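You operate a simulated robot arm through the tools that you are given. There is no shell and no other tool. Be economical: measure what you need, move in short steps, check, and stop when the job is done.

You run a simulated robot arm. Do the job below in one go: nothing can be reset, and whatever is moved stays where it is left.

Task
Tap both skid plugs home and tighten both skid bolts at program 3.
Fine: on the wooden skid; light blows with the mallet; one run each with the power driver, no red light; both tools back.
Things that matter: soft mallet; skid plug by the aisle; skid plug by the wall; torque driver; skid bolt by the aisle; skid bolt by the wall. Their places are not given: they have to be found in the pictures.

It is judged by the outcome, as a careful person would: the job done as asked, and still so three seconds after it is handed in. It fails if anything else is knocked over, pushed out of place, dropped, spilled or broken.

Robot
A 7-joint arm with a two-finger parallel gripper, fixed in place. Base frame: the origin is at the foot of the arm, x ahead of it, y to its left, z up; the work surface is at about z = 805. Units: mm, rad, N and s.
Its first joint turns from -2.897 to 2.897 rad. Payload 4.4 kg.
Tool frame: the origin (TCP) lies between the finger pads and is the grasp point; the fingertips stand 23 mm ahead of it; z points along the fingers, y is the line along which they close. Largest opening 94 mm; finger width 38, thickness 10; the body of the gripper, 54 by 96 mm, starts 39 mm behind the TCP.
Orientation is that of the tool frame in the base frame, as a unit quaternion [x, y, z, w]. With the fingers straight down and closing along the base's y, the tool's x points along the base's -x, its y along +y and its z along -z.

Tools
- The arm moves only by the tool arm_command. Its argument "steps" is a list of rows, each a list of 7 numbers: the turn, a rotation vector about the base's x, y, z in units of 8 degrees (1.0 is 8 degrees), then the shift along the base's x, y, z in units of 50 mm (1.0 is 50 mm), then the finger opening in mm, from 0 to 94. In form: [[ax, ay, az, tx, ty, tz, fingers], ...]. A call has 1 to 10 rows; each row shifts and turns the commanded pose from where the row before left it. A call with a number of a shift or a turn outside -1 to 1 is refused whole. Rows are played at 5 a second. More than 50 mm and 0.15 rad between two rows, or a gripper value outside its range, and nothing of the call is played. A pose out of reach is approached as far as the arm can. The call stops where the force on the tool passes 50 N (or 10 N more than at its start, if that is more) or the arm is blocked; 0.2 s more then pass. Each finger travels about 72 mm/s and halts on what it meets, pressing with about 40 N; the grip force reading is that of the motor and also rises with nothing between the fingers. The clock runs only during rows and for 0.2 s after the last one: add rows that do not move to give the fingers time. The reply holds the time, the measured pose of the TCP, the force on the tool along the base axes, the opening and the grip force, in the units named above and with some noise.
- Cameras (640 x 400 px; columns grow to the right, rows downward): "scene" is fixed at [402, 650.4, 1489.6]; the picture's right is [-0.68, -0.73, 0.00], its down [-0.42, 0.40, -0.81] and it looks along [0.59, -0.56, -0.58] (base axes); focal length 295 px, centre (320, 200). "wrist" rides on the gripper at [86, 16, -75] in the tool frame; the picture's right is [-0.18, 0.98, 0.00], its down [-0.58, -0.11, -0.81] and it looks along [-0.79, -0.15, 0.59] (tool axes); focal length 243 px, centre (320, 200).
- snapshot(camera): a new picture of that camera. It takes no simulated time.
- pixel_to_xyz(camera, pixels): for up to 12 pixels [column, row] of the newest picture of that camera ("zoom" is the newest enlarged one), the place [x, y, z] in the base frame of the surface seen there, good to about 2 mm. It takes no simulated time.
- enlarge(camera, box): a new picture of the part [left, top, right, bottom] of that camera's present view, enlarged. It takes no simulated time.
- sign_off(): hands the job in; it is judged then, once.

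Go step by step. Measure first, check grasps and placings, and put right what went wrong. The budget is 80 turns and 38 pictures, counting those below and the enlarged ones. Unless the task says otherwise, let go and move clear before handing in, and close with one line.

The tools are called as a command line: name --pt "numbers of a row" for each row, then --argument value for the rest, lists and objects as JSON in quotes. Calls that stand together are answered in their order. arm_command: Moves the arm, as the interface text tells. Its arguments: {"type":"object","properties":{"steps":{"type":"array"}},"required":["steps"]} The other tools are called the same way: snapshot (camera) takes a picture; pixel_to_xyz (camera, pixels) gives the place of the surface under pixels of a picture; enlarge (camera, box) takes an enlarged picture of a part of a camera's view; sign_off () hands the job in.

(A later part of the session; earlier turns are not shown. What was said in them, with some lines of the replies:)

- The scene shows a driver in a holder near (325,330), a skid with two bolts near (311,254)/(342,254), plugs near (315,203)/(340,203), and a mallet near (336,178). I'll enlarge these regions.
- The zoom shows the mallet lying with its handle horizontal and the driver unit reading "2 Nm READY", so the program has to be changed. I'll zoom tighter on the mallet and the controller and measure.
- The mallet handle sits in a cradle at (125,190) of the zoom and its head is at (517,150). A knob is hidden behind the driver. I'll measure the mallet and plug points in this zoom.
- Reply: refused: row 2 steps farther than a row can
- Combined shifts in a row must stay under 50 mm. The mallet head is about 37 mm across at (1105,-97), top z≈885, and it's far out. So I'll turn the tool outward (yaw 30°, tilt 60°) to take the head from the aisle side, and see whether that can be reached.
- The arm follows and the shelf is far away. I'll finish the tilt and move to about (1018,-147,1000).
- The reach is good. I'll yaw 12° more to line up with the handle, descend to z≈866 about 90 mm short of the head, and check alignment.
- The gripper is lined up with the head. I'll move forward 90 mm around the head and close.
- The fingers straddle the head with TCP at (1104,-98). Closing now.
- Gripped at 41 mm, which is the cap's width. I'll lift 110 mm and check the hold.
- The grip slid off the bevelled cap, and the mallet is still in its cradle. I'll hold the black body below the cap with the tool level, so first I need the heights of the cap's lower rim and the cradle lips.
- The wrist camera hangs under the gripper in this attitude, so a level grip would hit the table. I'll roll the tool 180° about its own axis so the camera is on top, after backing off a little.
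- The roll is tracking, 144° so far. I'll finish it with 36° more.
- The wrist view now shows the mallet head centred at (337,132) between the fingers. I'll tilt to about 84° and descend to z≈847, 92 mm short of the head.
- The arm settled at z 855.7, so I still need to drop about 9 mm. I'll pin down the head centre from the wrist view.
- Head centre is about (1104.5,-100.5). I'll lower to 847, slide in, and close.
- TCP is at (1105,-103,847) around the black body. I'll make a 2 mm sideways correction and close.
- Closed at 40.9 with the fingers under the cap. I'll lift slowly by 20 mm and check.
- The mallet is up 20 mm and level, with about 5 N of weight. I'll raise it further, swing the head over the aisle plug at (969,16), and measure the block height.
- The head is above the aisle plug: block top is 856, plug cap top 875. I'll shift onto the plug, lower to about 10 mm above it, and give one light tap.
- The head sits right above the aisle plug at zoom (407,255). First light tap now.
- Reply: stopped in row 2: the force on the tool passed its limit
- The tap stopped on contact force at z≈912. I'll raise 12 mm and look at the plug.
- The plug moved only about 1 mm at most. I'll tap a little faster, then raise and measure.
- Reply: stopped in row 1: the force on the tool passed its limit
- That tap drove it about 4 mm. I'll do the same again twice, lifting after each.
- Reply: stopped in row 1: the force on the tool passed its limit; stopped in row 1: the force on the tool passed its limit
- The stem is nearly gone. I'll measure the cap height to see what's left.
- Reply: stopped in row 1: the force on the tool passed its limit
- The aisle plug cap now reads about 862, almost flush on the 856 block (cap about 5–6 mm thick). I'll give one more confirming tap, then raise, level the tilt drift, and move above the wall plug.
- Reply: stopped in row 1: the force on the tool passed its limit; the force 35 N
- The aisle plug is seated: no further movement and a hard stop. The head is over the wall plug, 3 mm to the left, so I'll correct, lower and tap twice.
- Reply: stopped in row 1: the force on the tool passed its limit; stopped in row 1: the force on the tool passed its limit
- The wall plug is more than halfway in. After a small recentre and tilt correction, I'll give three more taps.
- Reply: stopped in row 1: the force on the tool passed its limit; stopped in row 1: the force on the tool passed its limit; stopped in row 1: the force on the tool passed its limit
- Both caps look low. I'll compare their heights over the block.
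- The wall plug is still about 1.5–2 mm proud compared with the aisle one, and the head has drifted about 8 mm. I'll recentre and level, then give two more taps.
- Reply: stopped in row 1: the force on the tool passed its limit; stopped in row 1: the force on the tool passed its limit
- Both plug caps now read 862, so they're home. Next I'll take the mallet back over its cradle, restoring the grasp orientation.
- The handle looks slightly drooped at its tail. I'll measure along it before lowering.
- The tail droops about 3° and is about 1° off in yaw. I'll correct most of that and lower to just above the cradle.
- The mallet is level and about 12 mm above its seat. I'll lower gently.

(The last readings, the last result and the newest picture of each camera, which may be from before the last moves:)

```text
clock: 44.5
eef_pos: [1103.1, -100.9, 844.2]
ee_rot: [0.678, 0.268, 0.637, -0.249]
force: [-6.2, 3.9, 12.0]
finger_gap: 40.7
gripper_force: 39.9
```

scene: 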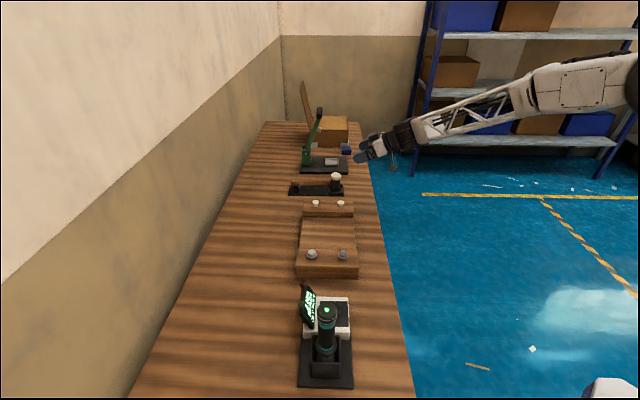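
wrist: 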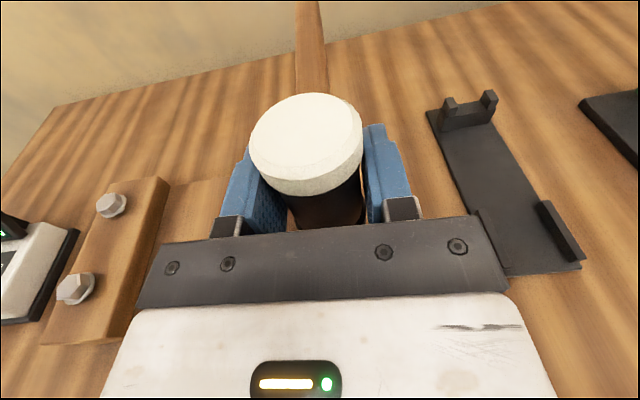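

The cradle has taken the load (+12 N). I'll open and back straight out.

arm_command --pt "0 0 0 0 0 0 50" --pt "0 0 0 0 0 0 70" --pt "0 0 0 0 0 0 94" --pt "0 0 0 0 0 0 94" --pt "0 0 0 -0.37 -0.34 0.06 94" --pt "0 0 0 -0.37 -0.34 0.06 94" --pt "0 0 0 -0.5 -0.45 0.1 94" --pt "0 0 0 -0.4 -0.35 0.5 94" --pt "0 0 0 0 0 0.9 94" --pt "0 0 0 0 0 0.9 94"

snapshot --camera "scene"

```text
clock: 46.8
eef_pos: [1019.8, -175.6, 970.0]
ee_rot: [0.679, 0.266, 0.637, -0.249]
force: [1.1, 0.1, 0.0]
finger_gap: 94.2
gripper_force: 0.0
```

```text
7 pictures are left
```

scene: 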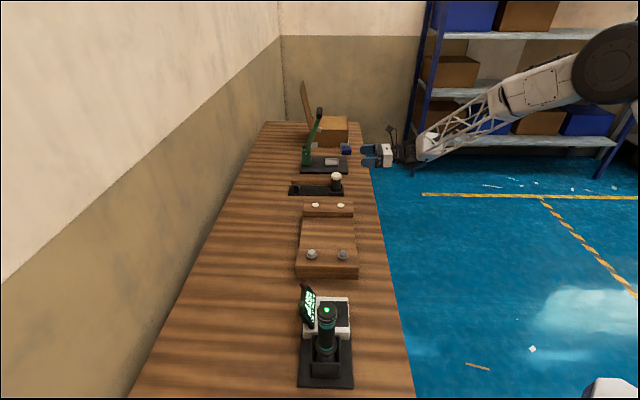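

The mallet looks seated. I'll verify its height by points, and also measure the driver and bolts.

pixel_to_xyz --camera "scene" --pixels '[[335.7, 174.5], [336, 173.5], [304, 180.5], [324, 180.5], [300, 183], [311, 252], [343, 252], [326, 309], [326, 330], [326, 345], [325, 318], [340, 330]]'

```text
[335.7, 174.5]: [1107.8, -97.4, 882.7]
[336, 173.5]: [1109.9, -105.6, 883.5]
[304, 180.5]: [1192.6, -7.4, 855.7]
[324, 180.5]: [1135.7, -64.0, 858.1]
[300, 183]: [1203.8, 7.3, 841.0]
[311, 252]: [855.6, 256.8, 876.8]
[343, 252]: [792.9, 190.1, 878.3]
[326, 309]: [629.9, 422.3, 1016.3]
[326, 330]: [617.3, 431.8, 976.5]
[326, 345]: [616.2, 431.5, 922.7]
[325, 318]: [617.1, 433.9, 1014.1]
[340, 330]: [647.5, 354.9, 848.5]
```

The mallet is back in its cradle (cap 883, handle 857). I'll turn the tool downward and travel to view the controller knob from the skid side.

arm_command --pt "-0.669 0.743 0 -0.2 0.1 0.6 94" --pt "-0.669 0.743 0 -0.3 0.2 0.6 94" --pt "-0.669 0.743 0 -0.45 0.35 0.6 94" --pt "-0.669 0.743 0 -0.45 0.35 0.6 94" --pt "-0.669 0.743 0 -0.45 0.35 0.4 94" --pt "-0.669 0.743 0 -0.45 0.35 0.4 94" --pt "-0.669 0.743 0 -0.45 0.35 0.2 94" --pt "-0.669 0.743 0 -0.45 0.35 0.2 94" --pt "-0.669 0.743 0 -0.45 0.35 0 94" --pt "-0.669 0.743 0 -0.45 0.35 0 94"

arm_command --pt "-0.535 0.594 0 0 0.4 0 94" --pt "0 0 -1 -0.1 0.6 -0.1 94" --pt "0 0 -1 -0.1 0.6 -0.1 94" --pt "0 0 -1 -0.1 0.6 -0.1 94" --pt "0 0 -1 -0.1 0.6 -0.2 94" --pt "0 0 -1 -0.1 0.6 -0.3 94" --pt "0 0 -1 -0.1 0.6 -0.3 94" --pt "0 0 -1 0 0.6 -0.3 94" --pt "0 0 -1 0 0.4 -0.3 94" --pt "0 0 -1 0 0 -0.3 94"

```text
clock: 49.0
eef_pos: [816.5, -21.5, 1149.6]
ee_rot: [0.931, 0.36, 0.048, -0.026]
force: [0.5, -0.7, -0.4]
finger_gap: 94.1
gripper_force: 0.1
```

```text
clock: 51.1
eef_pos: [799.6, 97.5, 1128.3]
ee_rot: [0.993, 0.113, 0.0, -0.018]
force: [-0.1, 0.1, -0.7]
finger_gap: 93.9
gripper_force: 0.1
out of reach, approached as far as the arm can: row 5, 6, 7, 8, 9, 10
```

The last joint hit its limit rolling that way, so I'll unwind in the other direction and view the controller from the robot side.

arm_command --pt "0 0 1 0 0 0 94" --pt "0 0 1 0 0 0 94" --pt "0 0 1 0 0 0 94" --pt "0 0 1 0 0 0 94" --pt "0 0 1 0 0 0 94" --pt "0 0 1 0 0 0 94" --pt "0 0 1 0 0 0 94" --pt "0 0 1 0 0 0 94" --pt "0 0 1 0 0 0 94" --pt "0 0 1 0 0 0 94"

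arm_command --pt "0 0 1 -0.4 0.1 0 94" --pt "0 0 1 -0.4 0.1 0 94" --pt "0 0 1 -0.4 0.1 0 94" --pt "0 0 1 -0.4 0.1 0 94" --pt "0 0 1 -0.4 0.1 0 94" --pt "0 0 1 -0.4 0.1 0 94" --pt "0 0 1 -0.4 0.1 0 94" --pt "0 0 1 -0.4 0.1 0 94" --pt "0 0 1 -0.4 0.1 0 94" --pt "0 0 1 -0.4 0.1 0 94"

```text
clock: 53.4
eef_pos: [800.8, 96.8, 1126.9]
ee_rot: [0.688, 0.726, -0.011, -0.013]
force: [0.6, -0.2, -0.5]
finger_gap: 94.0
gripper_force: 0.0
```

```text
clock: 55.5
eef_pos: [598.5, 147.6, 1128.6]
ee_rot: [0.059, 0.998, -0.017, -0.003]
force: [0.1, -0.7, -0.2]
finger_gap: 93.9
gripper_force: 0.1
```

Now at (598,148,1129) with the camera on the robot side. I'll straighten the small tilt and move to the viewpoint.

arm_command --pt "0.24 -0.057 0 0 0.3 0 94" --pt "0 0 0.9 -0.19 0.62 -0.6 94" --pt "0 0 0.9 -0.19 0.62 -0.6 94" --pt "0 0 0.9 -0.19 0.62 -0.6 94" --pt "0 0 0.9 -0.19 0.62 -0.6 94" --pt "0 0 0 -0.19 0.62 -0.6 94" --pt "0 0 0 0 0 0 94" --pt "0 0 0 0 0 0 94"

snapshot --camera "wrist"

```text
clock: 57.4
eef_pos: [551.8, 317.0, 976.8]
ee_rot: [-0.189, 0.982, 0.0, 0.0]
force: [0.8, 0.1, -1.0]
finger_gap: 93.8
gripper_force: 0.0
```

```text
6 pictures are left
```

wrist: 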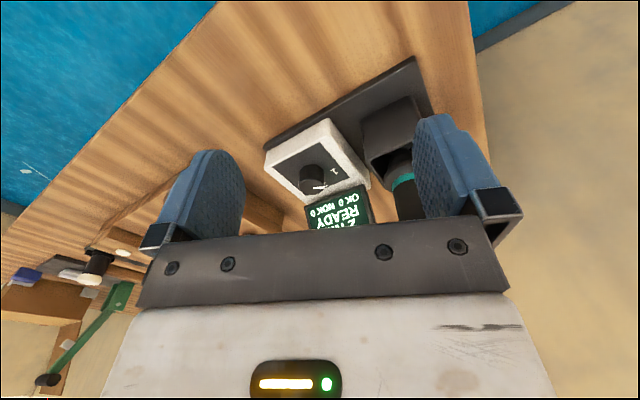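

The knob is visible at (312,180) with a pointer and marks. I'll enlarge it.

enlarge --camera "wrist" --box '[256, 110, 384, 190]'

pixel_to_xyz --camera "zoom" --pixels '[[280, 330], [260, 360], [310, 330], [250, 290], [310, 380], [330, 370], [390, 300], [100, 210], [350, 150], [500, 330], [420, 360], [280, 310]]'

```text
5.00 times, centred on (320, 150) of wrist
```

zoom: 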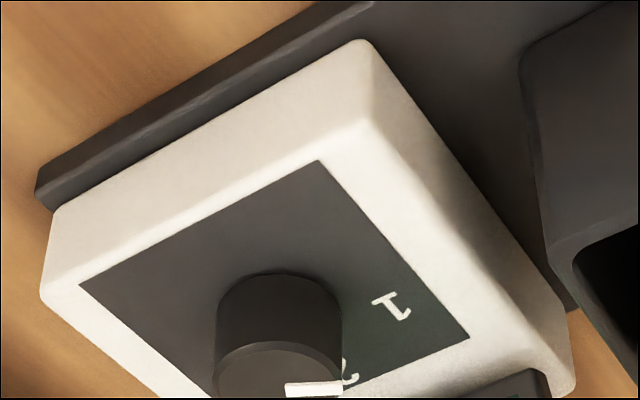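

```text
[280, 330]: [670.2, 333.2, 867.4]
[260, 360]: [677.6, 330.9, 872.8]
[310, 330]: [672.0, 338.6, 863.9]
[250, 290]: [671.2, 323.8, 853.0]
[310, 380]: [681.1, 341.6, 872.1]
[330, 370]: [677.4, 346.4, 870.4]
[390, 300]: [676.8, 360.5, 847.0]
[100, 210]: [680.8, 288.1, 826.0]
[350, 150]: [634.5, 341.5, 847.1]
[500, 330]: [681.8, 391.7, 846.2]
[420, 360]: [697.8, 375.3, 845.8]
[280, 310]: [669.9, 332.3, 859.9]
```

The knob is about 24 mm across with its top at z≈872 and centre about (682,335). Label 1 is at (677,360) and the pointer is partly cut off, so I'll tilt the camera down for a clear view.

arm_command --pt "-0.371 0.928 0 0 0 0.4 94" --pt "-0.371 0.928 0 0.5 -0.1 0 94" --pt "-0.371 0.928 0 0.5 0 0 94" --pt "0 0 0 0.4 0 -0.2 94" --pt "0 0 0 0 0 0 94" --pt "0 0 0 0 0 0 94"

snapshot --camera "wrist"

```text
clock: 58.8
eef_pos: [622.9, 314.1, 988.4]
ee_rot: [-0.185, 0.96, -0.041, -0.205]
force: [-0.6, 0.0, 0.1]
finger_gap: 93.9
gripper_force: 0.1
```

```text
4 pictures are left
```

wrist: 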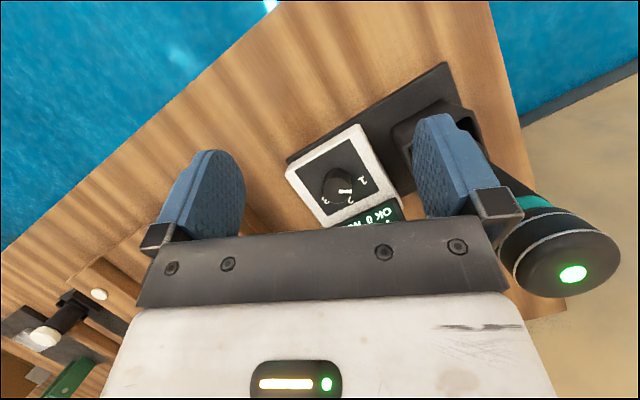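

Labels 1 (362,181), 2 (350,200) and 3 (325,201) are visible around the knob, with the pointer near (345,190). I'll measure them.

pixel_to_xyz --camera "wrist" --pixels '[[362, 181], [350, 200], [325, 201], [352, 190], [345, 191], [338, 191], [332, 178], [340, 180], [334, 192], [338, 203], [340, 170], [575, 272]]'

```text
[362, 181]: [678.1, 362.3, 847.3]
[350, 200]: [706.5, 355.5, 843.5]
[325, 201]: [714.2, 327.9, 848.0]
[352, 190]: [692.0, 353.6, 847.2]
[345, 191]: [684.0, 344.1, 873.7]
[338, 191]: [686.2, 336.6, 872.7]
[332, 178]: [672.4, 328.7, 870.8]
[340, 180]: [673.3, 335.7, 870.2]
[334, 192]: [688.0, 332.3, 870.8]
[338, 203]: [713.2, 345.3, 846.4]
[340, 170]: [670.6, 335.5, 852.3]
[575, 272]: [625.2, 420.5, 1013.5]
```

The pointer sits at about 100° (label 1) and label 3 is about −7° around the knob centre (683,333), so the knob must turn about −106°. I'll check the display and driver extents for clearance first.

pixel_to_xyz --camera "scene" --pixels '[[303, 284], [301, 304], [305, 281], [315, 297], [313, 328], [302, 316], [308, 310], [313, 300], [326, 300], [319, 318], [318, 350], [333, 368]]'

pixel_to_xyz --camera "wrist" --pixels '[[350, 222], [375, 213], [398, 204], [400, 215], [538, 230], [575, 295], [540, 270], [612, 270], [575, 250], [430, 125], [400, 140], [540, 204]]'

```text
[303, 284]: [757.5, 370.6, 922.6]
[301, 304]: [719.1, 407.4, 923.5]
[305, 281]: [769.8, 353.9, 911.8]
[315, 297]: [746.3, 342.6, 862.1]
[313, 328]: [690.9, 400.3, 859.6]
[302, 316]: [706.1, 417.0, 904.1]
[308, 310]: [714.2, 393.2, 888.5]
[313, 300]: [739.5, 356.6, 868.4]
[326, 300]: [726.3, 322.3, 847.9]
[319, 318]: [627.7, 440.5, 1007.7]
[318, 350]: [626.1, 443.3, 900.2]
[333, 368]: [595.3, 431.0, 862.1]
```

```text
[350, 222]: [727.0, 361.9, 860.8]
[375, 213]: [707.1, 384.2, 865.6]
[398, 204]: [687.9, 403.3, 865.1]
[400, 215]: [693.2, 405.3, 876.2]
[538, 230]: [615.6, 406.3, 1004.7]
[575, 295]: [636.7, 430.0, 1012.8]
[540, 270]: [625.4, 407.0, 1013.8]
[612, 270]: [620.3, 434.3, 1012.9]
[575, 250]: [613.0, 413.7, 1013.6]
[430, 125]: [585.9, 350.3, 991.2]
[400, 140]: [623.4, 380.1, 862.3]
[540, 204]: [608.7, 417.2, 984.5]
```

The display leans away with enough room, and the driver top is at (624.5,421,1013). I'll straighten the tool, move over the knob, and pre-rotate +108° so that the −106° turn ends comfortably.

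arm_command --pt "0.371 -0.928 0 0.4 0.13 0 60" --pt "0.371 -0.928 0 0.4 0.14 0 60" --pt "0.371 -0.928 0 0.4 0.14 0 60" --pt "0 0 1 0 0 0 60" --pt "0 0 1 0 0 0 60" --pt "0 0 1 0 0 0 60" --pt "0 0 1 0 0 0 60" --pt "0 0 1 0 0 0 60" --pt "0 0 1 0 0 0 60" --pt "0 0 1 0 0 0 60"

arm_command --pt "0 0 1 0 0 0 60" --pt "0 0 1 0 0 0 60" --pt "0 0 1 0 0 0 60" --pt "0 0 1 0 0 0 60" --pt "0 0 1 0 0 0 60" --pt "0 0 1 0 0 0 60" --pt "0 0 0.5 0 0 0 60" --pt "0 0 0 0 0 0 60"

```text
clock: 61.0
eef_pos: [684.7, 332.5, 987.8]
ee_rot: [-0.629, 0.777, -0.001, 0.001]
force: [-0.3, -0.5, -0.1]
finger_gap: 59.8
gripper_force: 0.1
```

```text
clock: 62.8
eef_pos: [682.4, 332.8, 988.1]
ee_rot: [0.906, -0.423, 0.001, -0.001]
force: [-0.2, -1.0, 0.0]
finger_gap: 59.8
gripper_force: 0.0
```

Yaw is now 310° and the TCP is above the knob. I'll descend to z≈876 and close.

arm_command --pt "0 0 0 0 0.03 -0.7 60" --pt "0 0 0 0 0 -0.7 60" --pt "0 0 0 0 0 -0.5 60" --pt "0 0 0 0 0 -0.34 60" --pt "0 0 0 0 0 0 60" --pt "0 0 0 0 0 0 40" --pt "0 0 0 0 0 0 30" --pt "0 0 0 0 0 0 15" --pt "0 0 0 0 0 0 15"

```text
clock: 64.8
eef_pos: [683.1, 334.7, 876.1]
ee_rot: [0.905, -0.425, 0.001, -0.001]
force: [32.1, 27.2, -17.7]
finger_gap: 34.0
gripper_force: 21.2
```

The fingers met at 34 mm with a side load toward +x+y, so the knob is about 32 mm across and I'm about 2–3 mm off. I'll open, shift (+2,+2), and close again.

arm_command --pt "0 0 0 0 0 0 50" --pt "0 0 0 0.05 0.04 0 50" --pt "0 0 0 0 0 0 50" --pt "0 0 0 0 0 0 40" --pt "0 0 0 0 0 0 33" --pt "0 0 0 0 0 0 25" --pt "0 0 0 0 0 0 25"

```text
clock: 66.3
eef_pos: [684.7, 335.9, 875.6]
ee_rot: [0.905, -0.425, -0.001, 0.0]
force: [-16.8, -13.1, 8.5]
finger_gap: 30.7
gripper_force: 45.0
```

Gripped now at 30.7 mm. With centre (686,336) the labels sit at 105°, 45° and −15°, so the turn is −120°. I'll make it in two stages.

arm_command --pt "0 0 0 -0.014 -0.012 0 25" --pt "0 0 -0.8 0 0 0 25" --pt "0 0 -0.8 0 0 0 25" --pt "0 0 -0.8 0 0 0 25" --pt "0 0 -0.8 0 0 0 25" --pt "0 0 -0.8 0 0 0 25" --pt "0 0 -0.8 0 0 0 25" --pt "0 0 -0.8 0 0 0 25" --pt "0 0 -0.8 0 0 0 25" --pt "0 0 -0.8 0 0 0 25"

arm_command --pt "0 0 -0.8 0 0 0 25" --pt "0 0 -0.8 0 0 0 25" --pt "0 0 -0.8 0 0 0 25" --pt "0 0 -0.8 0 0 0 25" --pt "0 0 -0.8 0 0 0 25" --pt "0 0 -0.8 0 0 0 25" --pt "0 0 -0.8 0 0 0 25" --pt "0 0 -0.8 0 0 0 25" --pt "0 0 -0.8 0 0 0 25" --pt "0 0 -0.2 0 0 0 25"

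```text
clock: 67.6
eef_pos: [686.4, 336.4, 875.8]
ee_rot: [0.796, -0.605, 0.001, -0.002]
force: [12.3, 13.8, -11.4]
finger_gap: 30.8
gripper_force: 45.2
stopped in row 6: the force on the tool passed its limit (the readings are from after the stop); the commanded pose is now the measured one
```

```text
clock: 68.6
eef_pos: [686.4, 336.6, 875.2]
ee_rot: [-0.651, 0.759, -0.001, 0.001]
force: [12.6, 9.9, -10.2]
finger_gap: 30.7
gripper_force: 45.3
stopped in row 5: the force on the tool passed its limit (the readings are from after the stop); the commanded pose is now the measured one
```

The turn is at about 49°, with side load building because the true axis is slightly to +x+y. I'll shift 1 mm that way and continue.

arm_command --pt "0 0 0 0.016 0.014 -0.01 25" --pt "0 0 -0.6 0 0 0 25" --pt "0 0 -0.6 0 0 0 25" --pt "0 0 -0.6 0 0 0 25" --pt "0 0 -0.6 0 0 0 25" --pt "0 0 -0.6 0 0 0 25" --pt "0 0 -0.6 0 0 0 25" --pt "0 0 0 0 0 0 25"

```text
clock: 70.4
eef_pos: [686.6, 336.1, 876.2]
ee_rot: [-0.44, 0.898, -0.001, 0.001]
force: [17.1, -33.8, 9.9]
finger_gap: 30.6
gripper_force: 45.3
```

Turned about 78° so far. I'll ease the side load and continue the remaining 42°.

arm_command --pt "0 0 0 0.016 -0.034 0.008 25" --pt "0 0 -0.6 0 0 0 25" --pt "0 0 -0.6 0 0 0 25" --pt "0 0 -0.6 0 0 0 25" --pt "0 0 -0.6 0 0 0 25" --pt "0 0 0 0 0 0 25"

```text
clock: 71.8
eef_pos: [688.7, 335.4, 875.3]
ee_rot: [-0.283, 0.959, -0.001, 0.001]
force: [23.3, 20.8, -7.1]
finger_gap: 30.8
gripper_force: 45.1
```

Turned about 97°. Another correction, then the last 23°.

arm_command --pt "0 0 0 0.018 0.018 0 25" --pt "0 0 -0.6 0 0 0 25" --pt "0 0 -0.6 0 0 0 25" --pt "0 0 -0.6 0 0 0 25" --pt "0 0 -0.6 0 0 0 25" --pt "0 0 -0.45 0 0 0 25" --pt "0 0 0 0 0 0 25"

```text
clock: 73.4
eef_pos: [688.3, 334.6, 876.6]
ee_rot: [-0.089, 0.996, -0.003, 0.001]
force: [-10.8, -38.8, 16.7]
finger_gap: 30.6
gripper_force: 45.1
```

The full 120° turn is made. I'll open, rise clear, and look back at knob and display.

arm_command --pt "0 0 0 0 0 0 40" --pt "0 0 0 0 0 0 60" --pt "0 0 0 0 0 0 60" --pt "0 0 0 0 0 0.5 60" --pt "0 0 0 0 0 0.8 60" --pt "0 0 0 -0.5 0 0.7 94" --pt "-0.17 0.985 0 -0.8 0 0.2 94" --pt "0 0 0 -0.8 0 0 94" --pt "0 0 0 -0.2 0.05 0 94" --pt "0 0 0 0 0 0 94"

snapshot --camera "wrist"

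```text
clock: 75.6
eef_pos: [573.3, 336.6, 985.9]
ee_rot: [-0.089, 0.994, -0.008, -0.069]
force: [0.5, 0.5, -0.7]
finger_gap: 93.9
gripper_force: 0.0
```

```text
3 pictures are left
```

wrist: 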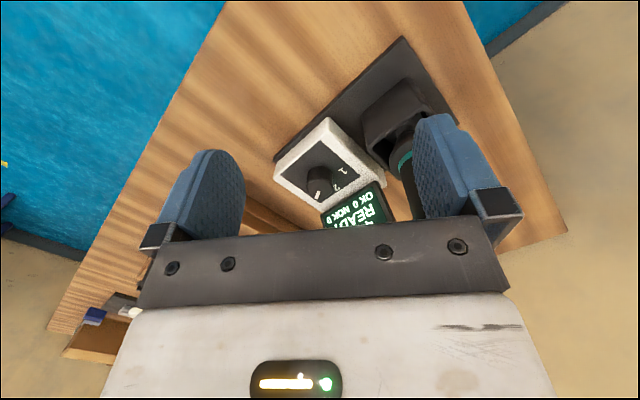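

The pointer is now around (318,194) and label 3 isn't visible behind the knob. I'll measure the pointer direction.

pixel_to_xyz --camera "wrist" --pixels '[[319, 191], [318, 195], [317, 198], [317, 201], [316, 204], [341, 171], [336, 187], [322, 186], [310, 185], [329, 185], [314, 192]]'

```text
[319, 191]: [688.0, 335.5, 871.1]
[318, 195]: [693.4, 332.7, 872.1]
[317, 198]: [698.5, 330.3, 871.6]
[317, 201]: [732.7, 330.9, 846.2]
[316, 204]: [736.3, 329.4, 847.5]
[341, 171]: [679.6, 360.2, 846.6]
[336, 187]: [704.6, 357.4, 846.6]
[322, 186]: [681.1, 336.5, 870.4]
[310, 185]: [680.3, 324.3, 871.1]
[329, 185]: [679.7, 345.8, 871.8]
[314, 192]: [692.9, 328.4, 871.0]
```

The pointer reads about −26°±8°, against −15° for label 3. I'll confirm on the display with one scene zoom.

enlarge --camera "scene" --box '[280, 240, 376, 300]'

```text
6.67 times, centred on (328, 270) of scene
```

zoom: 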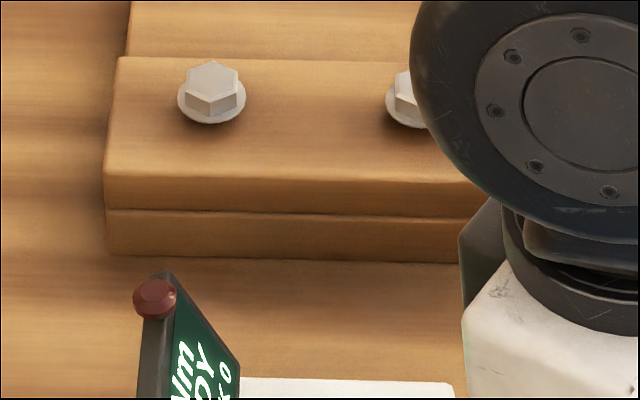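

The number was cut off, so I'll check the program with a later combined picture. Now I'll measure the wall bolt here and go above the driver at (624.5,421).

pixel_to_xyz --camera "zoom" --pixels '[[212, 73], [200, 75], [225, 75], [212, 82], [212, 66], [212, 120], [180, 100], [245, 100], [400, 80], [300, 90]]'

arm_command --pt "0.17 -0.985 0 0 0 0.8 94" --pt "0 0 0 0 0 0.8 94" --pt "0 0 0 0.34 0.56 0.1 94" --pt "0 0 0 0.34 0.56 0 94" --pt "0 0 0 0.34 0.57 0 94" --pt "0 0 0 0 0 0 94" --pt "0 0 0 0 0 0 94"

```text
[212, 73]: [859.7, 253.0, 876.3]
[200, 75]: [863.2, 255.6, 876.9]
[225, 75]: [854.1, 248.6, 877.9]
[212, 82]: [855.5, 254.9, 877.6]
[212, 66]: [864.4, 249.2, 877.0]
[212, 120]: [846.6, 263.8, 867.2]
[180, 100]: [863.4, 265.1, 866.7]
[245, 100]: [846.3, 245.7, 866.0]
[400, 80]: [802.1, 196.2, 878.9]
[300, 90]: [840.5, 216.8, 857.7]
```

```text
clock: 77.2
eef_pos: [624.3, 422.7, 1070.5]
ee_rot: [-0.089, 0.996, -0.001, 0.001]
force: [-0.4, 0.1, 0.5]
finger_gap: 93.8
gripper_force: 0.0
```

Wall bolt centre is about (856,254.7,877) and the aisle one about (792,191). I'll descend over the driver and grip it.

arm_command --pt "0 0 0 0 -0.03 -0.6 94" --pt "0 0 0 0 0 -0.6 94" --pt "0 0 0 0 0 -0.4 94" --pt "0 0 0 0 0 -0.25 94" --pt "0 0 0 0 0 0 94" --pt "0 0 0 0 0 0 60" --pt "0 0 0 0 0 0 40" --pt "0 0 0 0 0 0 25" --pt "0 0 0 0 0 0 25"

```text
clock: 79.2
eef_pos: [625.4, 421.0, 977.9]
ee_rot: [-0.09, 0.996, -0.002, 0.001]
force: [0.6, -2.0, 1.0]
finger_gap: 36.4
gripper_force: 39.6
```

Gripped squarely at 36.4 mm with almost no side load. I'll lift straight up slowly and watch the weight.

arm_command --pt "0 0 0 0 0 0.1 25" --pt "0 0 0 0 0 0.2 25" --pt "0 0 0 0 0 0.4 25" --pt "0 0 0 0 0 0.5 25" --pt "0 0 0 0 0 0.6 25" --pt "0 0 0 0 0 0.6 25" --pt "0 0 0 0 0 0.4 25" --pt "0 0 0 0 0 0 25"

pixel_to_xyz --camera "scene" --pixels '[[311, 251.5], [312, 251.5], [342.5, 252], [343.5, 252], [343, 252.5]]'

```text
clock: 81.0
eef_pos: [625.3, 421.3, 1119.5]
ee_rot: [-0.089, 0.996, -0.001, 0.001]
force: [-0.3, -0.8, -6.0]
finger_gap: 36.3
gripper_force: 40.5
```

```text
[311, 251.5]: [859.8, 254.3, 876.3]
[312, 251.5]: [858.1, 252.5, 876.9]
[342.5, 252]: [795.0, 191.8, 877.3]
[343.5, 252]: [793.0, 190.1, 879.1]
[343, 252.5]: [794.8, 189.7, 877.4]
```

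The driver is held, 6 N. I'll carry it over the wall bolt at a safe height.

arm_command --pt "0 0 0 0 0 0.6 25" --pt "0 0 0 0.6 -0.43 0 25" --pt "0 0 0 0.75 -0.55 0 25" --pt "0 0 0 0.77 -0.557 0 25" --pt "0 0 0 0.77 -0.557 0 25" --pt "0 0 0 0.77 -0.557 0 25" --pt "0 0 0 0.6 -0.43 0 25" --pt "0 0 0 0.364 -0.252 0 25" --pt "0 0 0 0 0 0 25" --pt "0 0 0 0 0 -0.5 25"

```text
clock: 83.2
eef_pos: [856.5, 255.1, 1124.4]
ee_rot: [-0.089, 0.996, -0.002, 0.0]
force: [-0.4, 0.2, -5.1]
finger_gap: 36.3
gripper_force: 40.0
```

Hovering over the wall bolt. I'll take one combined zoom to read the display and see the driver tip over the bolt.

enlarge --camera "scene" --box '[262, 218, 422, 318]'

```text
4.00 times, centred on (342, 268) of scene
```

zoom: 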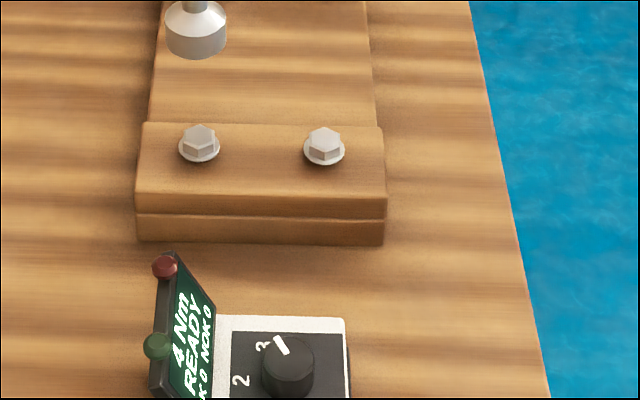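

The display now reads "4 Nm READY" with the pointer at 3. The socket is at zoom (196,40) over the bolt. I'll measure the socket, both bolts and the pointer.

pixel_to_xyz --camera "zoom" --pixels '[[196, 56], [168, 45], [225, 45], [196, 45], [200, 134], [201, 160], [324, 137], [325, 163], [181, 150], [306, 152], [344, 152], [219, 148]]'

pixel_to_xyz --camera "zoom" --pixels '[[278, 339], [284, 349], [262, 347], [240, 381], [288, 360], [264, 365], [312, 365], [288, 338]]'

```text
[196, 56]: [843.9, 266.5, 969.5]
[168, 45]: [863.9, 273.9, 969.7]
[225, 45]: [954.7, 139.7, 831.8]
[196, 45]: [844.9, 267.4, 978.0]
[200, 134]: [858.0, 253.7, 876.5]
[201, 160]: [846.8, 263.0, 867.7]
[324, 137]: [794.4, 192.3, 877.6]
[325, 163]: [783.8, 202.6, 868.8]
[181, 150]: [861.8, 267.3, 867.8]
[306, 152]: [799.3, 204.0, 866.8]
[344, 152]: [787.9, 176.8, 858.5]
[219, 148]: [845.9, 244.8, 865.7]
```

```text
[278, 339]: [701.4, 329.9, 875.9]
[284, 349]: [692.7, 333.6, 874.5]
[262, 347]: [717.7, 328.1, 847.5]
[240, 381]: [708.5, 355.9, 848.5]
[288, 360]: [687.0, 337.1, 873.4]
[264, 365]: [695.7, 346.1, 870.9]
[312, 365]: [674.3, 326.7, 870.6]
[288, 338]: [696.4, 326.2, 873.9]
```

The socket bottom is at z≈968 (TCP−156) and needs about a 1 mm shift. The wall bolt is at (857.5,253.7) and the aisle bolt at (793.8,192). I'll descend to just above the bolt head.

arm_command --pt "0 0 0 -0.01 -0.022 -0.6 25" --pt "0 0 0 0 0 -0.6 25" --pt "0 0 0 0 0 -0.3 25" --pt "0 0 0 0 0 -0.18 25" --pt "0 0 0 0 0 0 25" --pt "0 0 0 0 0 0 25"

```text
clock: 84.6
eef_pos: [856.2, 253.1, 1039.7]
ee_rot: [-0.091, 0.996, -0.002, 0.001]
force: [-0.6, -0.4, -6.0]
finger_gap: 36.5
gripper_force: 39.8
```

At z 1040 with no contact yet. I'll go down slowly in small rows.

arm_command --pt "0 0 0 0 0.014 -0.05 25" --pt "0 0 0 0 0 -0.05 25" --pt "0 0 0 0 0 -0.04 25" --pt "0 0 0 0 0 -0.04 25" --pt "0 0 0 0 0 -0.03 25" --pt "0 0 0 0 0 0 25"

```text
clock: 86.0
eef_pos: [854.8, 254.2, 1027.9]
ee_rot: [-0.09, 0.996, -0.003, 0.001]
force: [-0.7, 0.0, -3.0]
finger_gap: 36.7
gripper_force: 40.0
```

The socket is now around the hex (bottom about 871.5). I'll press on gently.

arm_command --pt "0 0 0 0 0 -0.03 25" --pt "0 0 0 0 0 -0.03 25" --pt "0 0 0 0 0 0 25"

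```text
clock: 86.8
eef_pos: [856.7, 254.2, 1025.6]
ee_rot: [-0.09, 0.996, -0.002, 0.001]
force: [1.3, -0.7, -4.7]
finger_gap: 36.2
gripper_force: 40.1
```

arm_command --pt "0 0 0 0 0 -0.03 25" --pt "0 0 0 0 0 -0.03 25" --pt "0 0 0 0 0 0 25"

```text
clock: 87.6
eef_pos: [854.7, 254.8, 1021.6]
ee_rot: [-0.089, 0.996, -0.001, 0.001]
force: [-0.7, -0.6, -6.1]
finger_gap: 36.3
gripper_force: 40.0
```

There is still no resistance at z 1021.6. I'll keep going in 1.5 mm rows.

arm_command --pt "0 0 0 0 0 -0.03 25" --pt "0 0 0 0 0 -0.03 25" --pt "0 0 0 0 0 -0.03 25" --pt "0 0 0 0 0 0 25"

```text
clock: 88.6
eef_pos: [856.5, 253.5, 1021.0]
ee_rot: [-0.09, 0.996, -0.001, 0.003]
force: [-3.3, -0.7, 30.1]
finger_gap: 36.5
gripper_force: 39.7
```

Now pressing with about 36 N on the bolt. I'll hold and see whether the driver runs.

arm_command --pt "0 0 0 0 0 0 25" --pt "0 0 0 0 0 0 25" --pt "0 0 0 0 0 0 25" --pt "0 0 0 0 0 0 25" --pt "0 0 0 0 0 0 25"

```text
clock: 89.8
eef_pos: [855.6, 253.3, 1019.1]
ee_rot: [-0.09, 0.996, -0.001, 0.001]
force: [1.4, 0.4, 34.0]
finger_gap: 36.2
gripper_force: 40.0
```

z crept down about 2 mm while the force held, so the bolt is likely running in. I'll keep holding with a slight follow-down.

arm_command --pt "0 0 0 0 0 -0.01 25" --pt "0 0 0 0 0 0 25" --pt "0 0 0 0 0 0 25" --pt "0 0 0 0 0 0 25" --pt "0 0 0 0 0 0 25" --pt "0 0 0 0 0 0 25" --pt "0 0 0 0 0 0 25" --pt "0 0 0 0 0 0 25" --pt "0 0 0 0 0 0 25" --pt "0 0 0 0 0 0 25"

```text
clock: 92.0
eef_pos: [855.9, 254.2, 1019.3]
ee_rot: [-0.09, 0.996, -0.001, 0.001]
force: [2.2, 1.6, 29.9]
finger_gap: 35.9
gripper_force: 40.4
```

Stable at 1019.3 with 30 N, which doesn't tell me for certain whether the run happened. I'll spend my last picture on the display now.

enlarge --camera "scene" --box '[264, 236, 408, 332]'

```text
4.17 times, centred on (336, 284) of scene
```

zoom: 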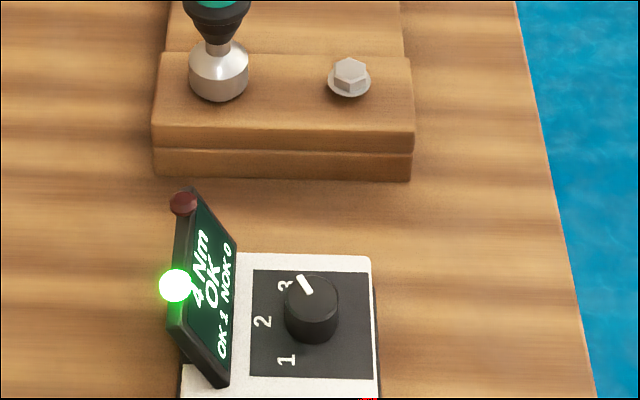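

The display shows OK 1, NOK 0 with a green lamp, so the wall bolt is done. I'll lift clear and go over the aisle bolt.

arm_command --pt "0 0 0 0 0 0.2 25" --pt "0 0 0 0 0 0.5 25" --pt "0 0 0 0 0 0.5 25" --pt "0 0 0 -0.64 -0.62 0 25" --pt "0 0 0 -0.63 -0.61 0 25" --pt "0 0 0 0 0 0 25" --pt "0 0 0 0 0 -0.5 25" --pt "0 0 0 0 0 0 25" --pt "0 0 0 0 0 0 25"

```text
clock: 94.0
eef_pos: [791.6, 191.9, 1052.0]
ee_rot: [-0.09, 0.996, -0.002, 0.001]
force: [-0.2, -1.1, -5.3]
finger_gap: 36.1
gripper_force: 40.2
```

At (791.6,191.9,1052) over the aisle bolt. I'll descend slowly as before.

arm_command --pt "0 0 0 0.014 0.006 -0.2 25" --pt "0 0 0 0 0 -0.1 25" --pt "0 0 0 0 0 -0.05 25" --pt "0 0 0 0 0 -0.05 25" --pt "0 0 0 0 0 -0.04 25" --pt "0 0 0 0 0 -0.04 25" --pt "0 0 0 0 0 0 25"

```text
clock: 95.6
eef_pos: [792.3, 192.7, 1029.1]
ee_rot: [-0.089, 0.996, -0.002, 0.001]
force: [-0.9, -0.3, -5.4]
finger_gap: 36.1
gripper_force: 39.7
```

The socket is around the hex without resistance. I'll continue down.

arm_command --pt "0 0 0 0 0 -0.03 25" --pt "0 0 0 0 0 -0.03 25" --pt "0 0 0 0 0 -0.03 25" --pt "0 0 0 0 0 -0.03 25" --pt "0 0 0 0 0 -0.03 25" --pt "0 0 0 0 0 0 25"

```text
clock: 97.0
eef_pos: [793.2, 192.9, 1020.6]
ee_rot: [-0.089, 0.996, -0.001, 0.001]
force: [-0.2, -0.9, -4.9]
finger_gap: 36.0
gripper_force: 40.1
```

No contact yet at 1020.6. I'll press on 1.5 mm at a time and hold.

arm_command --pt "0 0 0 0 0 -0.03 25" --pt "0 0 0 0 0 -0.03 25" --pt "0 0 0 0 0 0 25"

```text
clock: 97.8
eef_pos: [792.6, 192.6, 1019.1]
ee_rot: [-0.09, 0.996, -0.002, 0.001]
force: [1.0, -0.4, -3.3]
finger_gap: 35.9
gripper_force: 39.9
```

arm_command --pt "0 0 0 0 0 -0.03 25" --pt "0 0 0 0 0 -0.03 25" --pt "0 0 0 0 0 -0.02 25" --pt "0 0 0 0 0 0 25" --pt "0 0 0 0 0 0 25"

```text
clock: 99.0
eef_pos: [793.6, 192.5, 1017.3]
ee_rot: [-0.089, 0.996, -0.001, 0.003]
force: [0.4, -2.7, 45.0]
finger_gap: 36.0
gripper_force: 40.5
```

Pressing with 45 N, and the small wrist twist matches the first run. I'll hold until it finishes.

arm_command --pt "0 0 0 0 0 0 25" --pt "0 0 0 0 0 0 25" --pt "0 0 0 0 0 0 25" --pt "0 0 0 0 0 0 25" --pt "0 0 0 0 0 0 25" --pt "0 0 0 0 0 0 25" --pt "0 0 0 0 0 0 25" --pt "0 0 0 0 0 0 25" --pt "0 0 0 0 0 0 25" --pt "0 0 0 0 0 0 25"

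arm_command --pt "0 0 0 0 0 0 25" --pt "0 0 0 0 0 0 25" --pt "0 0 0 0 0 0 25" --pt "0 0 0 0 0 0 25" --pt "0 0 0 0 0 0 25"

```text
clock: 99.7
eef_pos: [793.1, 192.8, 1017.6]
ee_rot: [-0.089, 0.996, -0.001, 0.002]
force: [-5.4, 0.0, 4.8]
finger_gap: 36.1
gripper_force: 39.0
stopped in row 3: the force on the tool passed its limit (the readings are from after the stop); the commanded pose is now the measured one
```

```text
clock: 100.9
eef_pos: [792.7, 192.8, 1016.4]
ee_rot: [-0.089, 0.996, -0.001, 0.002]
force: [-2.9, 0.0, 10.8]
finger_gap: 36.0
gripper_force: 40.3
```

The call stopped on a force spike and the press relaxed to about 16 N, so I need to know whether the run finished. I'll hold and read again, and test whether pixel measurements reflect the current state.

arm_command --pt "0 0 0 0 0 0 25" --pt "0 0 0 0 0 0 25" --pt "0 0 0 0 0 0 25"

pixel_to_xyz --camera "zoom" --pixels '[[218, 80], [218, 20], [349, 72], [350, 92]]'

snapshot --camera "scene"

```text
clock: 101.7
eef_pos: [793.4, 193.4, 1016.4]
ee_rot: [-0.09, 0.996, -0.001, 0.003]
force: [0.1, -0.1, 13.7]
finger_gap: 35.9
gripper_force: 39.8
```

```text
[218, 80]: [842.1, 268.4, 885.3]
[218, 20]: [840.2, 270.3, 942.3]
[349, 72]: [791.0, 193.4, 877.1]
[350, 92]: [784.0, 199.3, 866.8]
```

```text
refused: no pictures are left
```

Pixel measurements aren't live and no pictures are left. The force spike came about 1.2 s into the press, with a side component that fits the torque peak at the end of the run, and pressing again would risk a second run. I'll lift the driver off and carry it back over its holster.

arm_command --pt "0 0 0 0 0 0.2 25" --pt "0 0 0 0 0 0.5 25" --pt "0 0 0 0 0 0.7 25" --pt "0 0 0 0 0 0.7 25" --pt "0 0 0 0 0 0.7 25" --pt "0 0 0 -0.4 0.5 0 25" --pt "0 0 0 -0.55 0.75 0 25" --pt "0 0 0 -0.55 0.75 0 25" --pt "0 0 0 -0.55 0.75 0 25" --pt "0 0 0 -0.55 0.75 0 25"

arm_command --pt "0 0 0 -0.4 0.6 0 25" --pt "0 0 0 -0.36 0.46 0 25" --pt "0 0 0 0 0 0 25" --pt "0 0 0 0 0 0 25"

```text
clock: 103.9
eef_pos: [662.2, 366.9, 1157.0]
ee_rot: [-0.089, 0.996, -0.002, 0.002]
force: [0.4, 0.4, -5.0]
finger_gap: 35.9
gripper_force: 39.9
```

```text
clock: 104.9
eef_pos: [626.2, 420.1, 1155.0]
ee_rot: [-0.09, 0.996, -0.001, 0.003]
force: [0.7, -0.4, -5.2]
finger_gap: 35.8
gripper_force: 40.2
```

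The driver is still held (about 5 N) and over the holster. A small centring correction, then down to z≈1000.

arm_command --pt "0 0 0 -0.016 0.02 -0.4 25" --pt "0 0 0 0 0 -0.7 25" --pt "0 0 0 0 0 -0.7 25" --pt "0 0 0 0 0 -0.6 25" --pt "0 0 0 0 0 -0.4 25" --pt "0 0 0 0 0 -0.3 25" --pt "0 0 0 0 0 0 25"

```text
clock: 106.5
eef_pos: [624.8, 422.6, 1001.1]
ee_rot: [-0.09, 0.996, -0.001, 0.001]
force: [0.3, -0.1, -4.5]
finger_gap: 35.9
gripper_force: 39.2
5 turns are left
```

No contact on the way in. I'll lower the last stretch slowly to the seat.

arm_command --pt "0 0 0 0.008 -0.02 -0.2 25" --pt "0 0 0 0 0 -0.18 25" --pt "0 0 0 0 0 -0.04 25" --pt "0 0 0 0 0 -0.04 25" --pt "0 0 0 0 0 -0.04 25" --pt "0 0 0 0 0 -0.03 25" --pt "0 0 0 0 0 0 25" --pt "0 0 0 0 0 0 25"

```text
clock: 108.3
eef_pos: [625.4, 420.9, 974.8]
ee_rot: [-0.09, 0.996, -0.001, 0.002]
force: [-0.2, 0.5, -4.6]
finger_gap: 36.0
gripper_force: 39.7
4 turns are left
```

No contact yet at 974.8. I'll lower 4 mm more.

arm_command --pt "0 0 0 0 0 -0.02 25" --pt "0 0 0 0 0 -0.02 25" --pt "0 0 0 0 0 -0.02 25" --pt "0 0 0 0 0 -0.02 25" --pt "0 0 0 0 0 0 25" --pt "0 0 0 0 0 0 25"

```text
clock: 109.5
eef_pos: [626.0, 421.0, 974.6]
ee_rot: [-0.089, 0.996, 0.0, 0.005]
force: [-2.6, -2.8, 8.4]
finger_gap: 36.0
gripper_force: 39.7
stopped in row 6: the force on the tool passed its limit (the readings are from after the stop); the commanded pose is now the measured one
3 turns are left
```

Seated firmly with contact at z≈974.6, about where the slip predicted. I'll release and rise straight up, clear.

arm_command --pt "0 0 0 0 0 0 50" --pt "0 0 0 0 0 0 75" --pt "0 0 0 0 0 0 94" --pt "0 0 0 0 0 0 94" --pt "0 0 0 0 0 0.2 94" --pt "0 0 0 0 0 0.5 94" --pt "0 0 0 0 0 0.8 94" --pt "0 0 0 0 0 0.9 94" --pt "0 0 0 0 0 0.9 94" --pt "0 0 0 0 0 0 94"

```text
clock: 111.7
eef_pos: [625.7, 421.0, 1138.0]
ee_rot: [-0.09, 0.996, 0.0, 0.004]
force: [-0.2, 0.3, -1.1]
finger_gap: 93.8
gripper_force: 0.0
2 turns are left
```

The gripper is empty (no load) and clear of the driver at z 1138, so I'm handing in.

sign_off

```text
The job is handed in.
```

Both plugs are tapped home and the wall bolt was tightened at program 3 (display: 4 Nm, OK 1, NOK 0), but I couldn't confirm the aisle bolt's result. Its press was cut short by a force spike about 1.2 s in that looked like the end of the run, I had no pictures left, and I didn't press again for fear of a second run. The mallet is back in its cradle. The driver is back in its holster, judged only by contact force and position.
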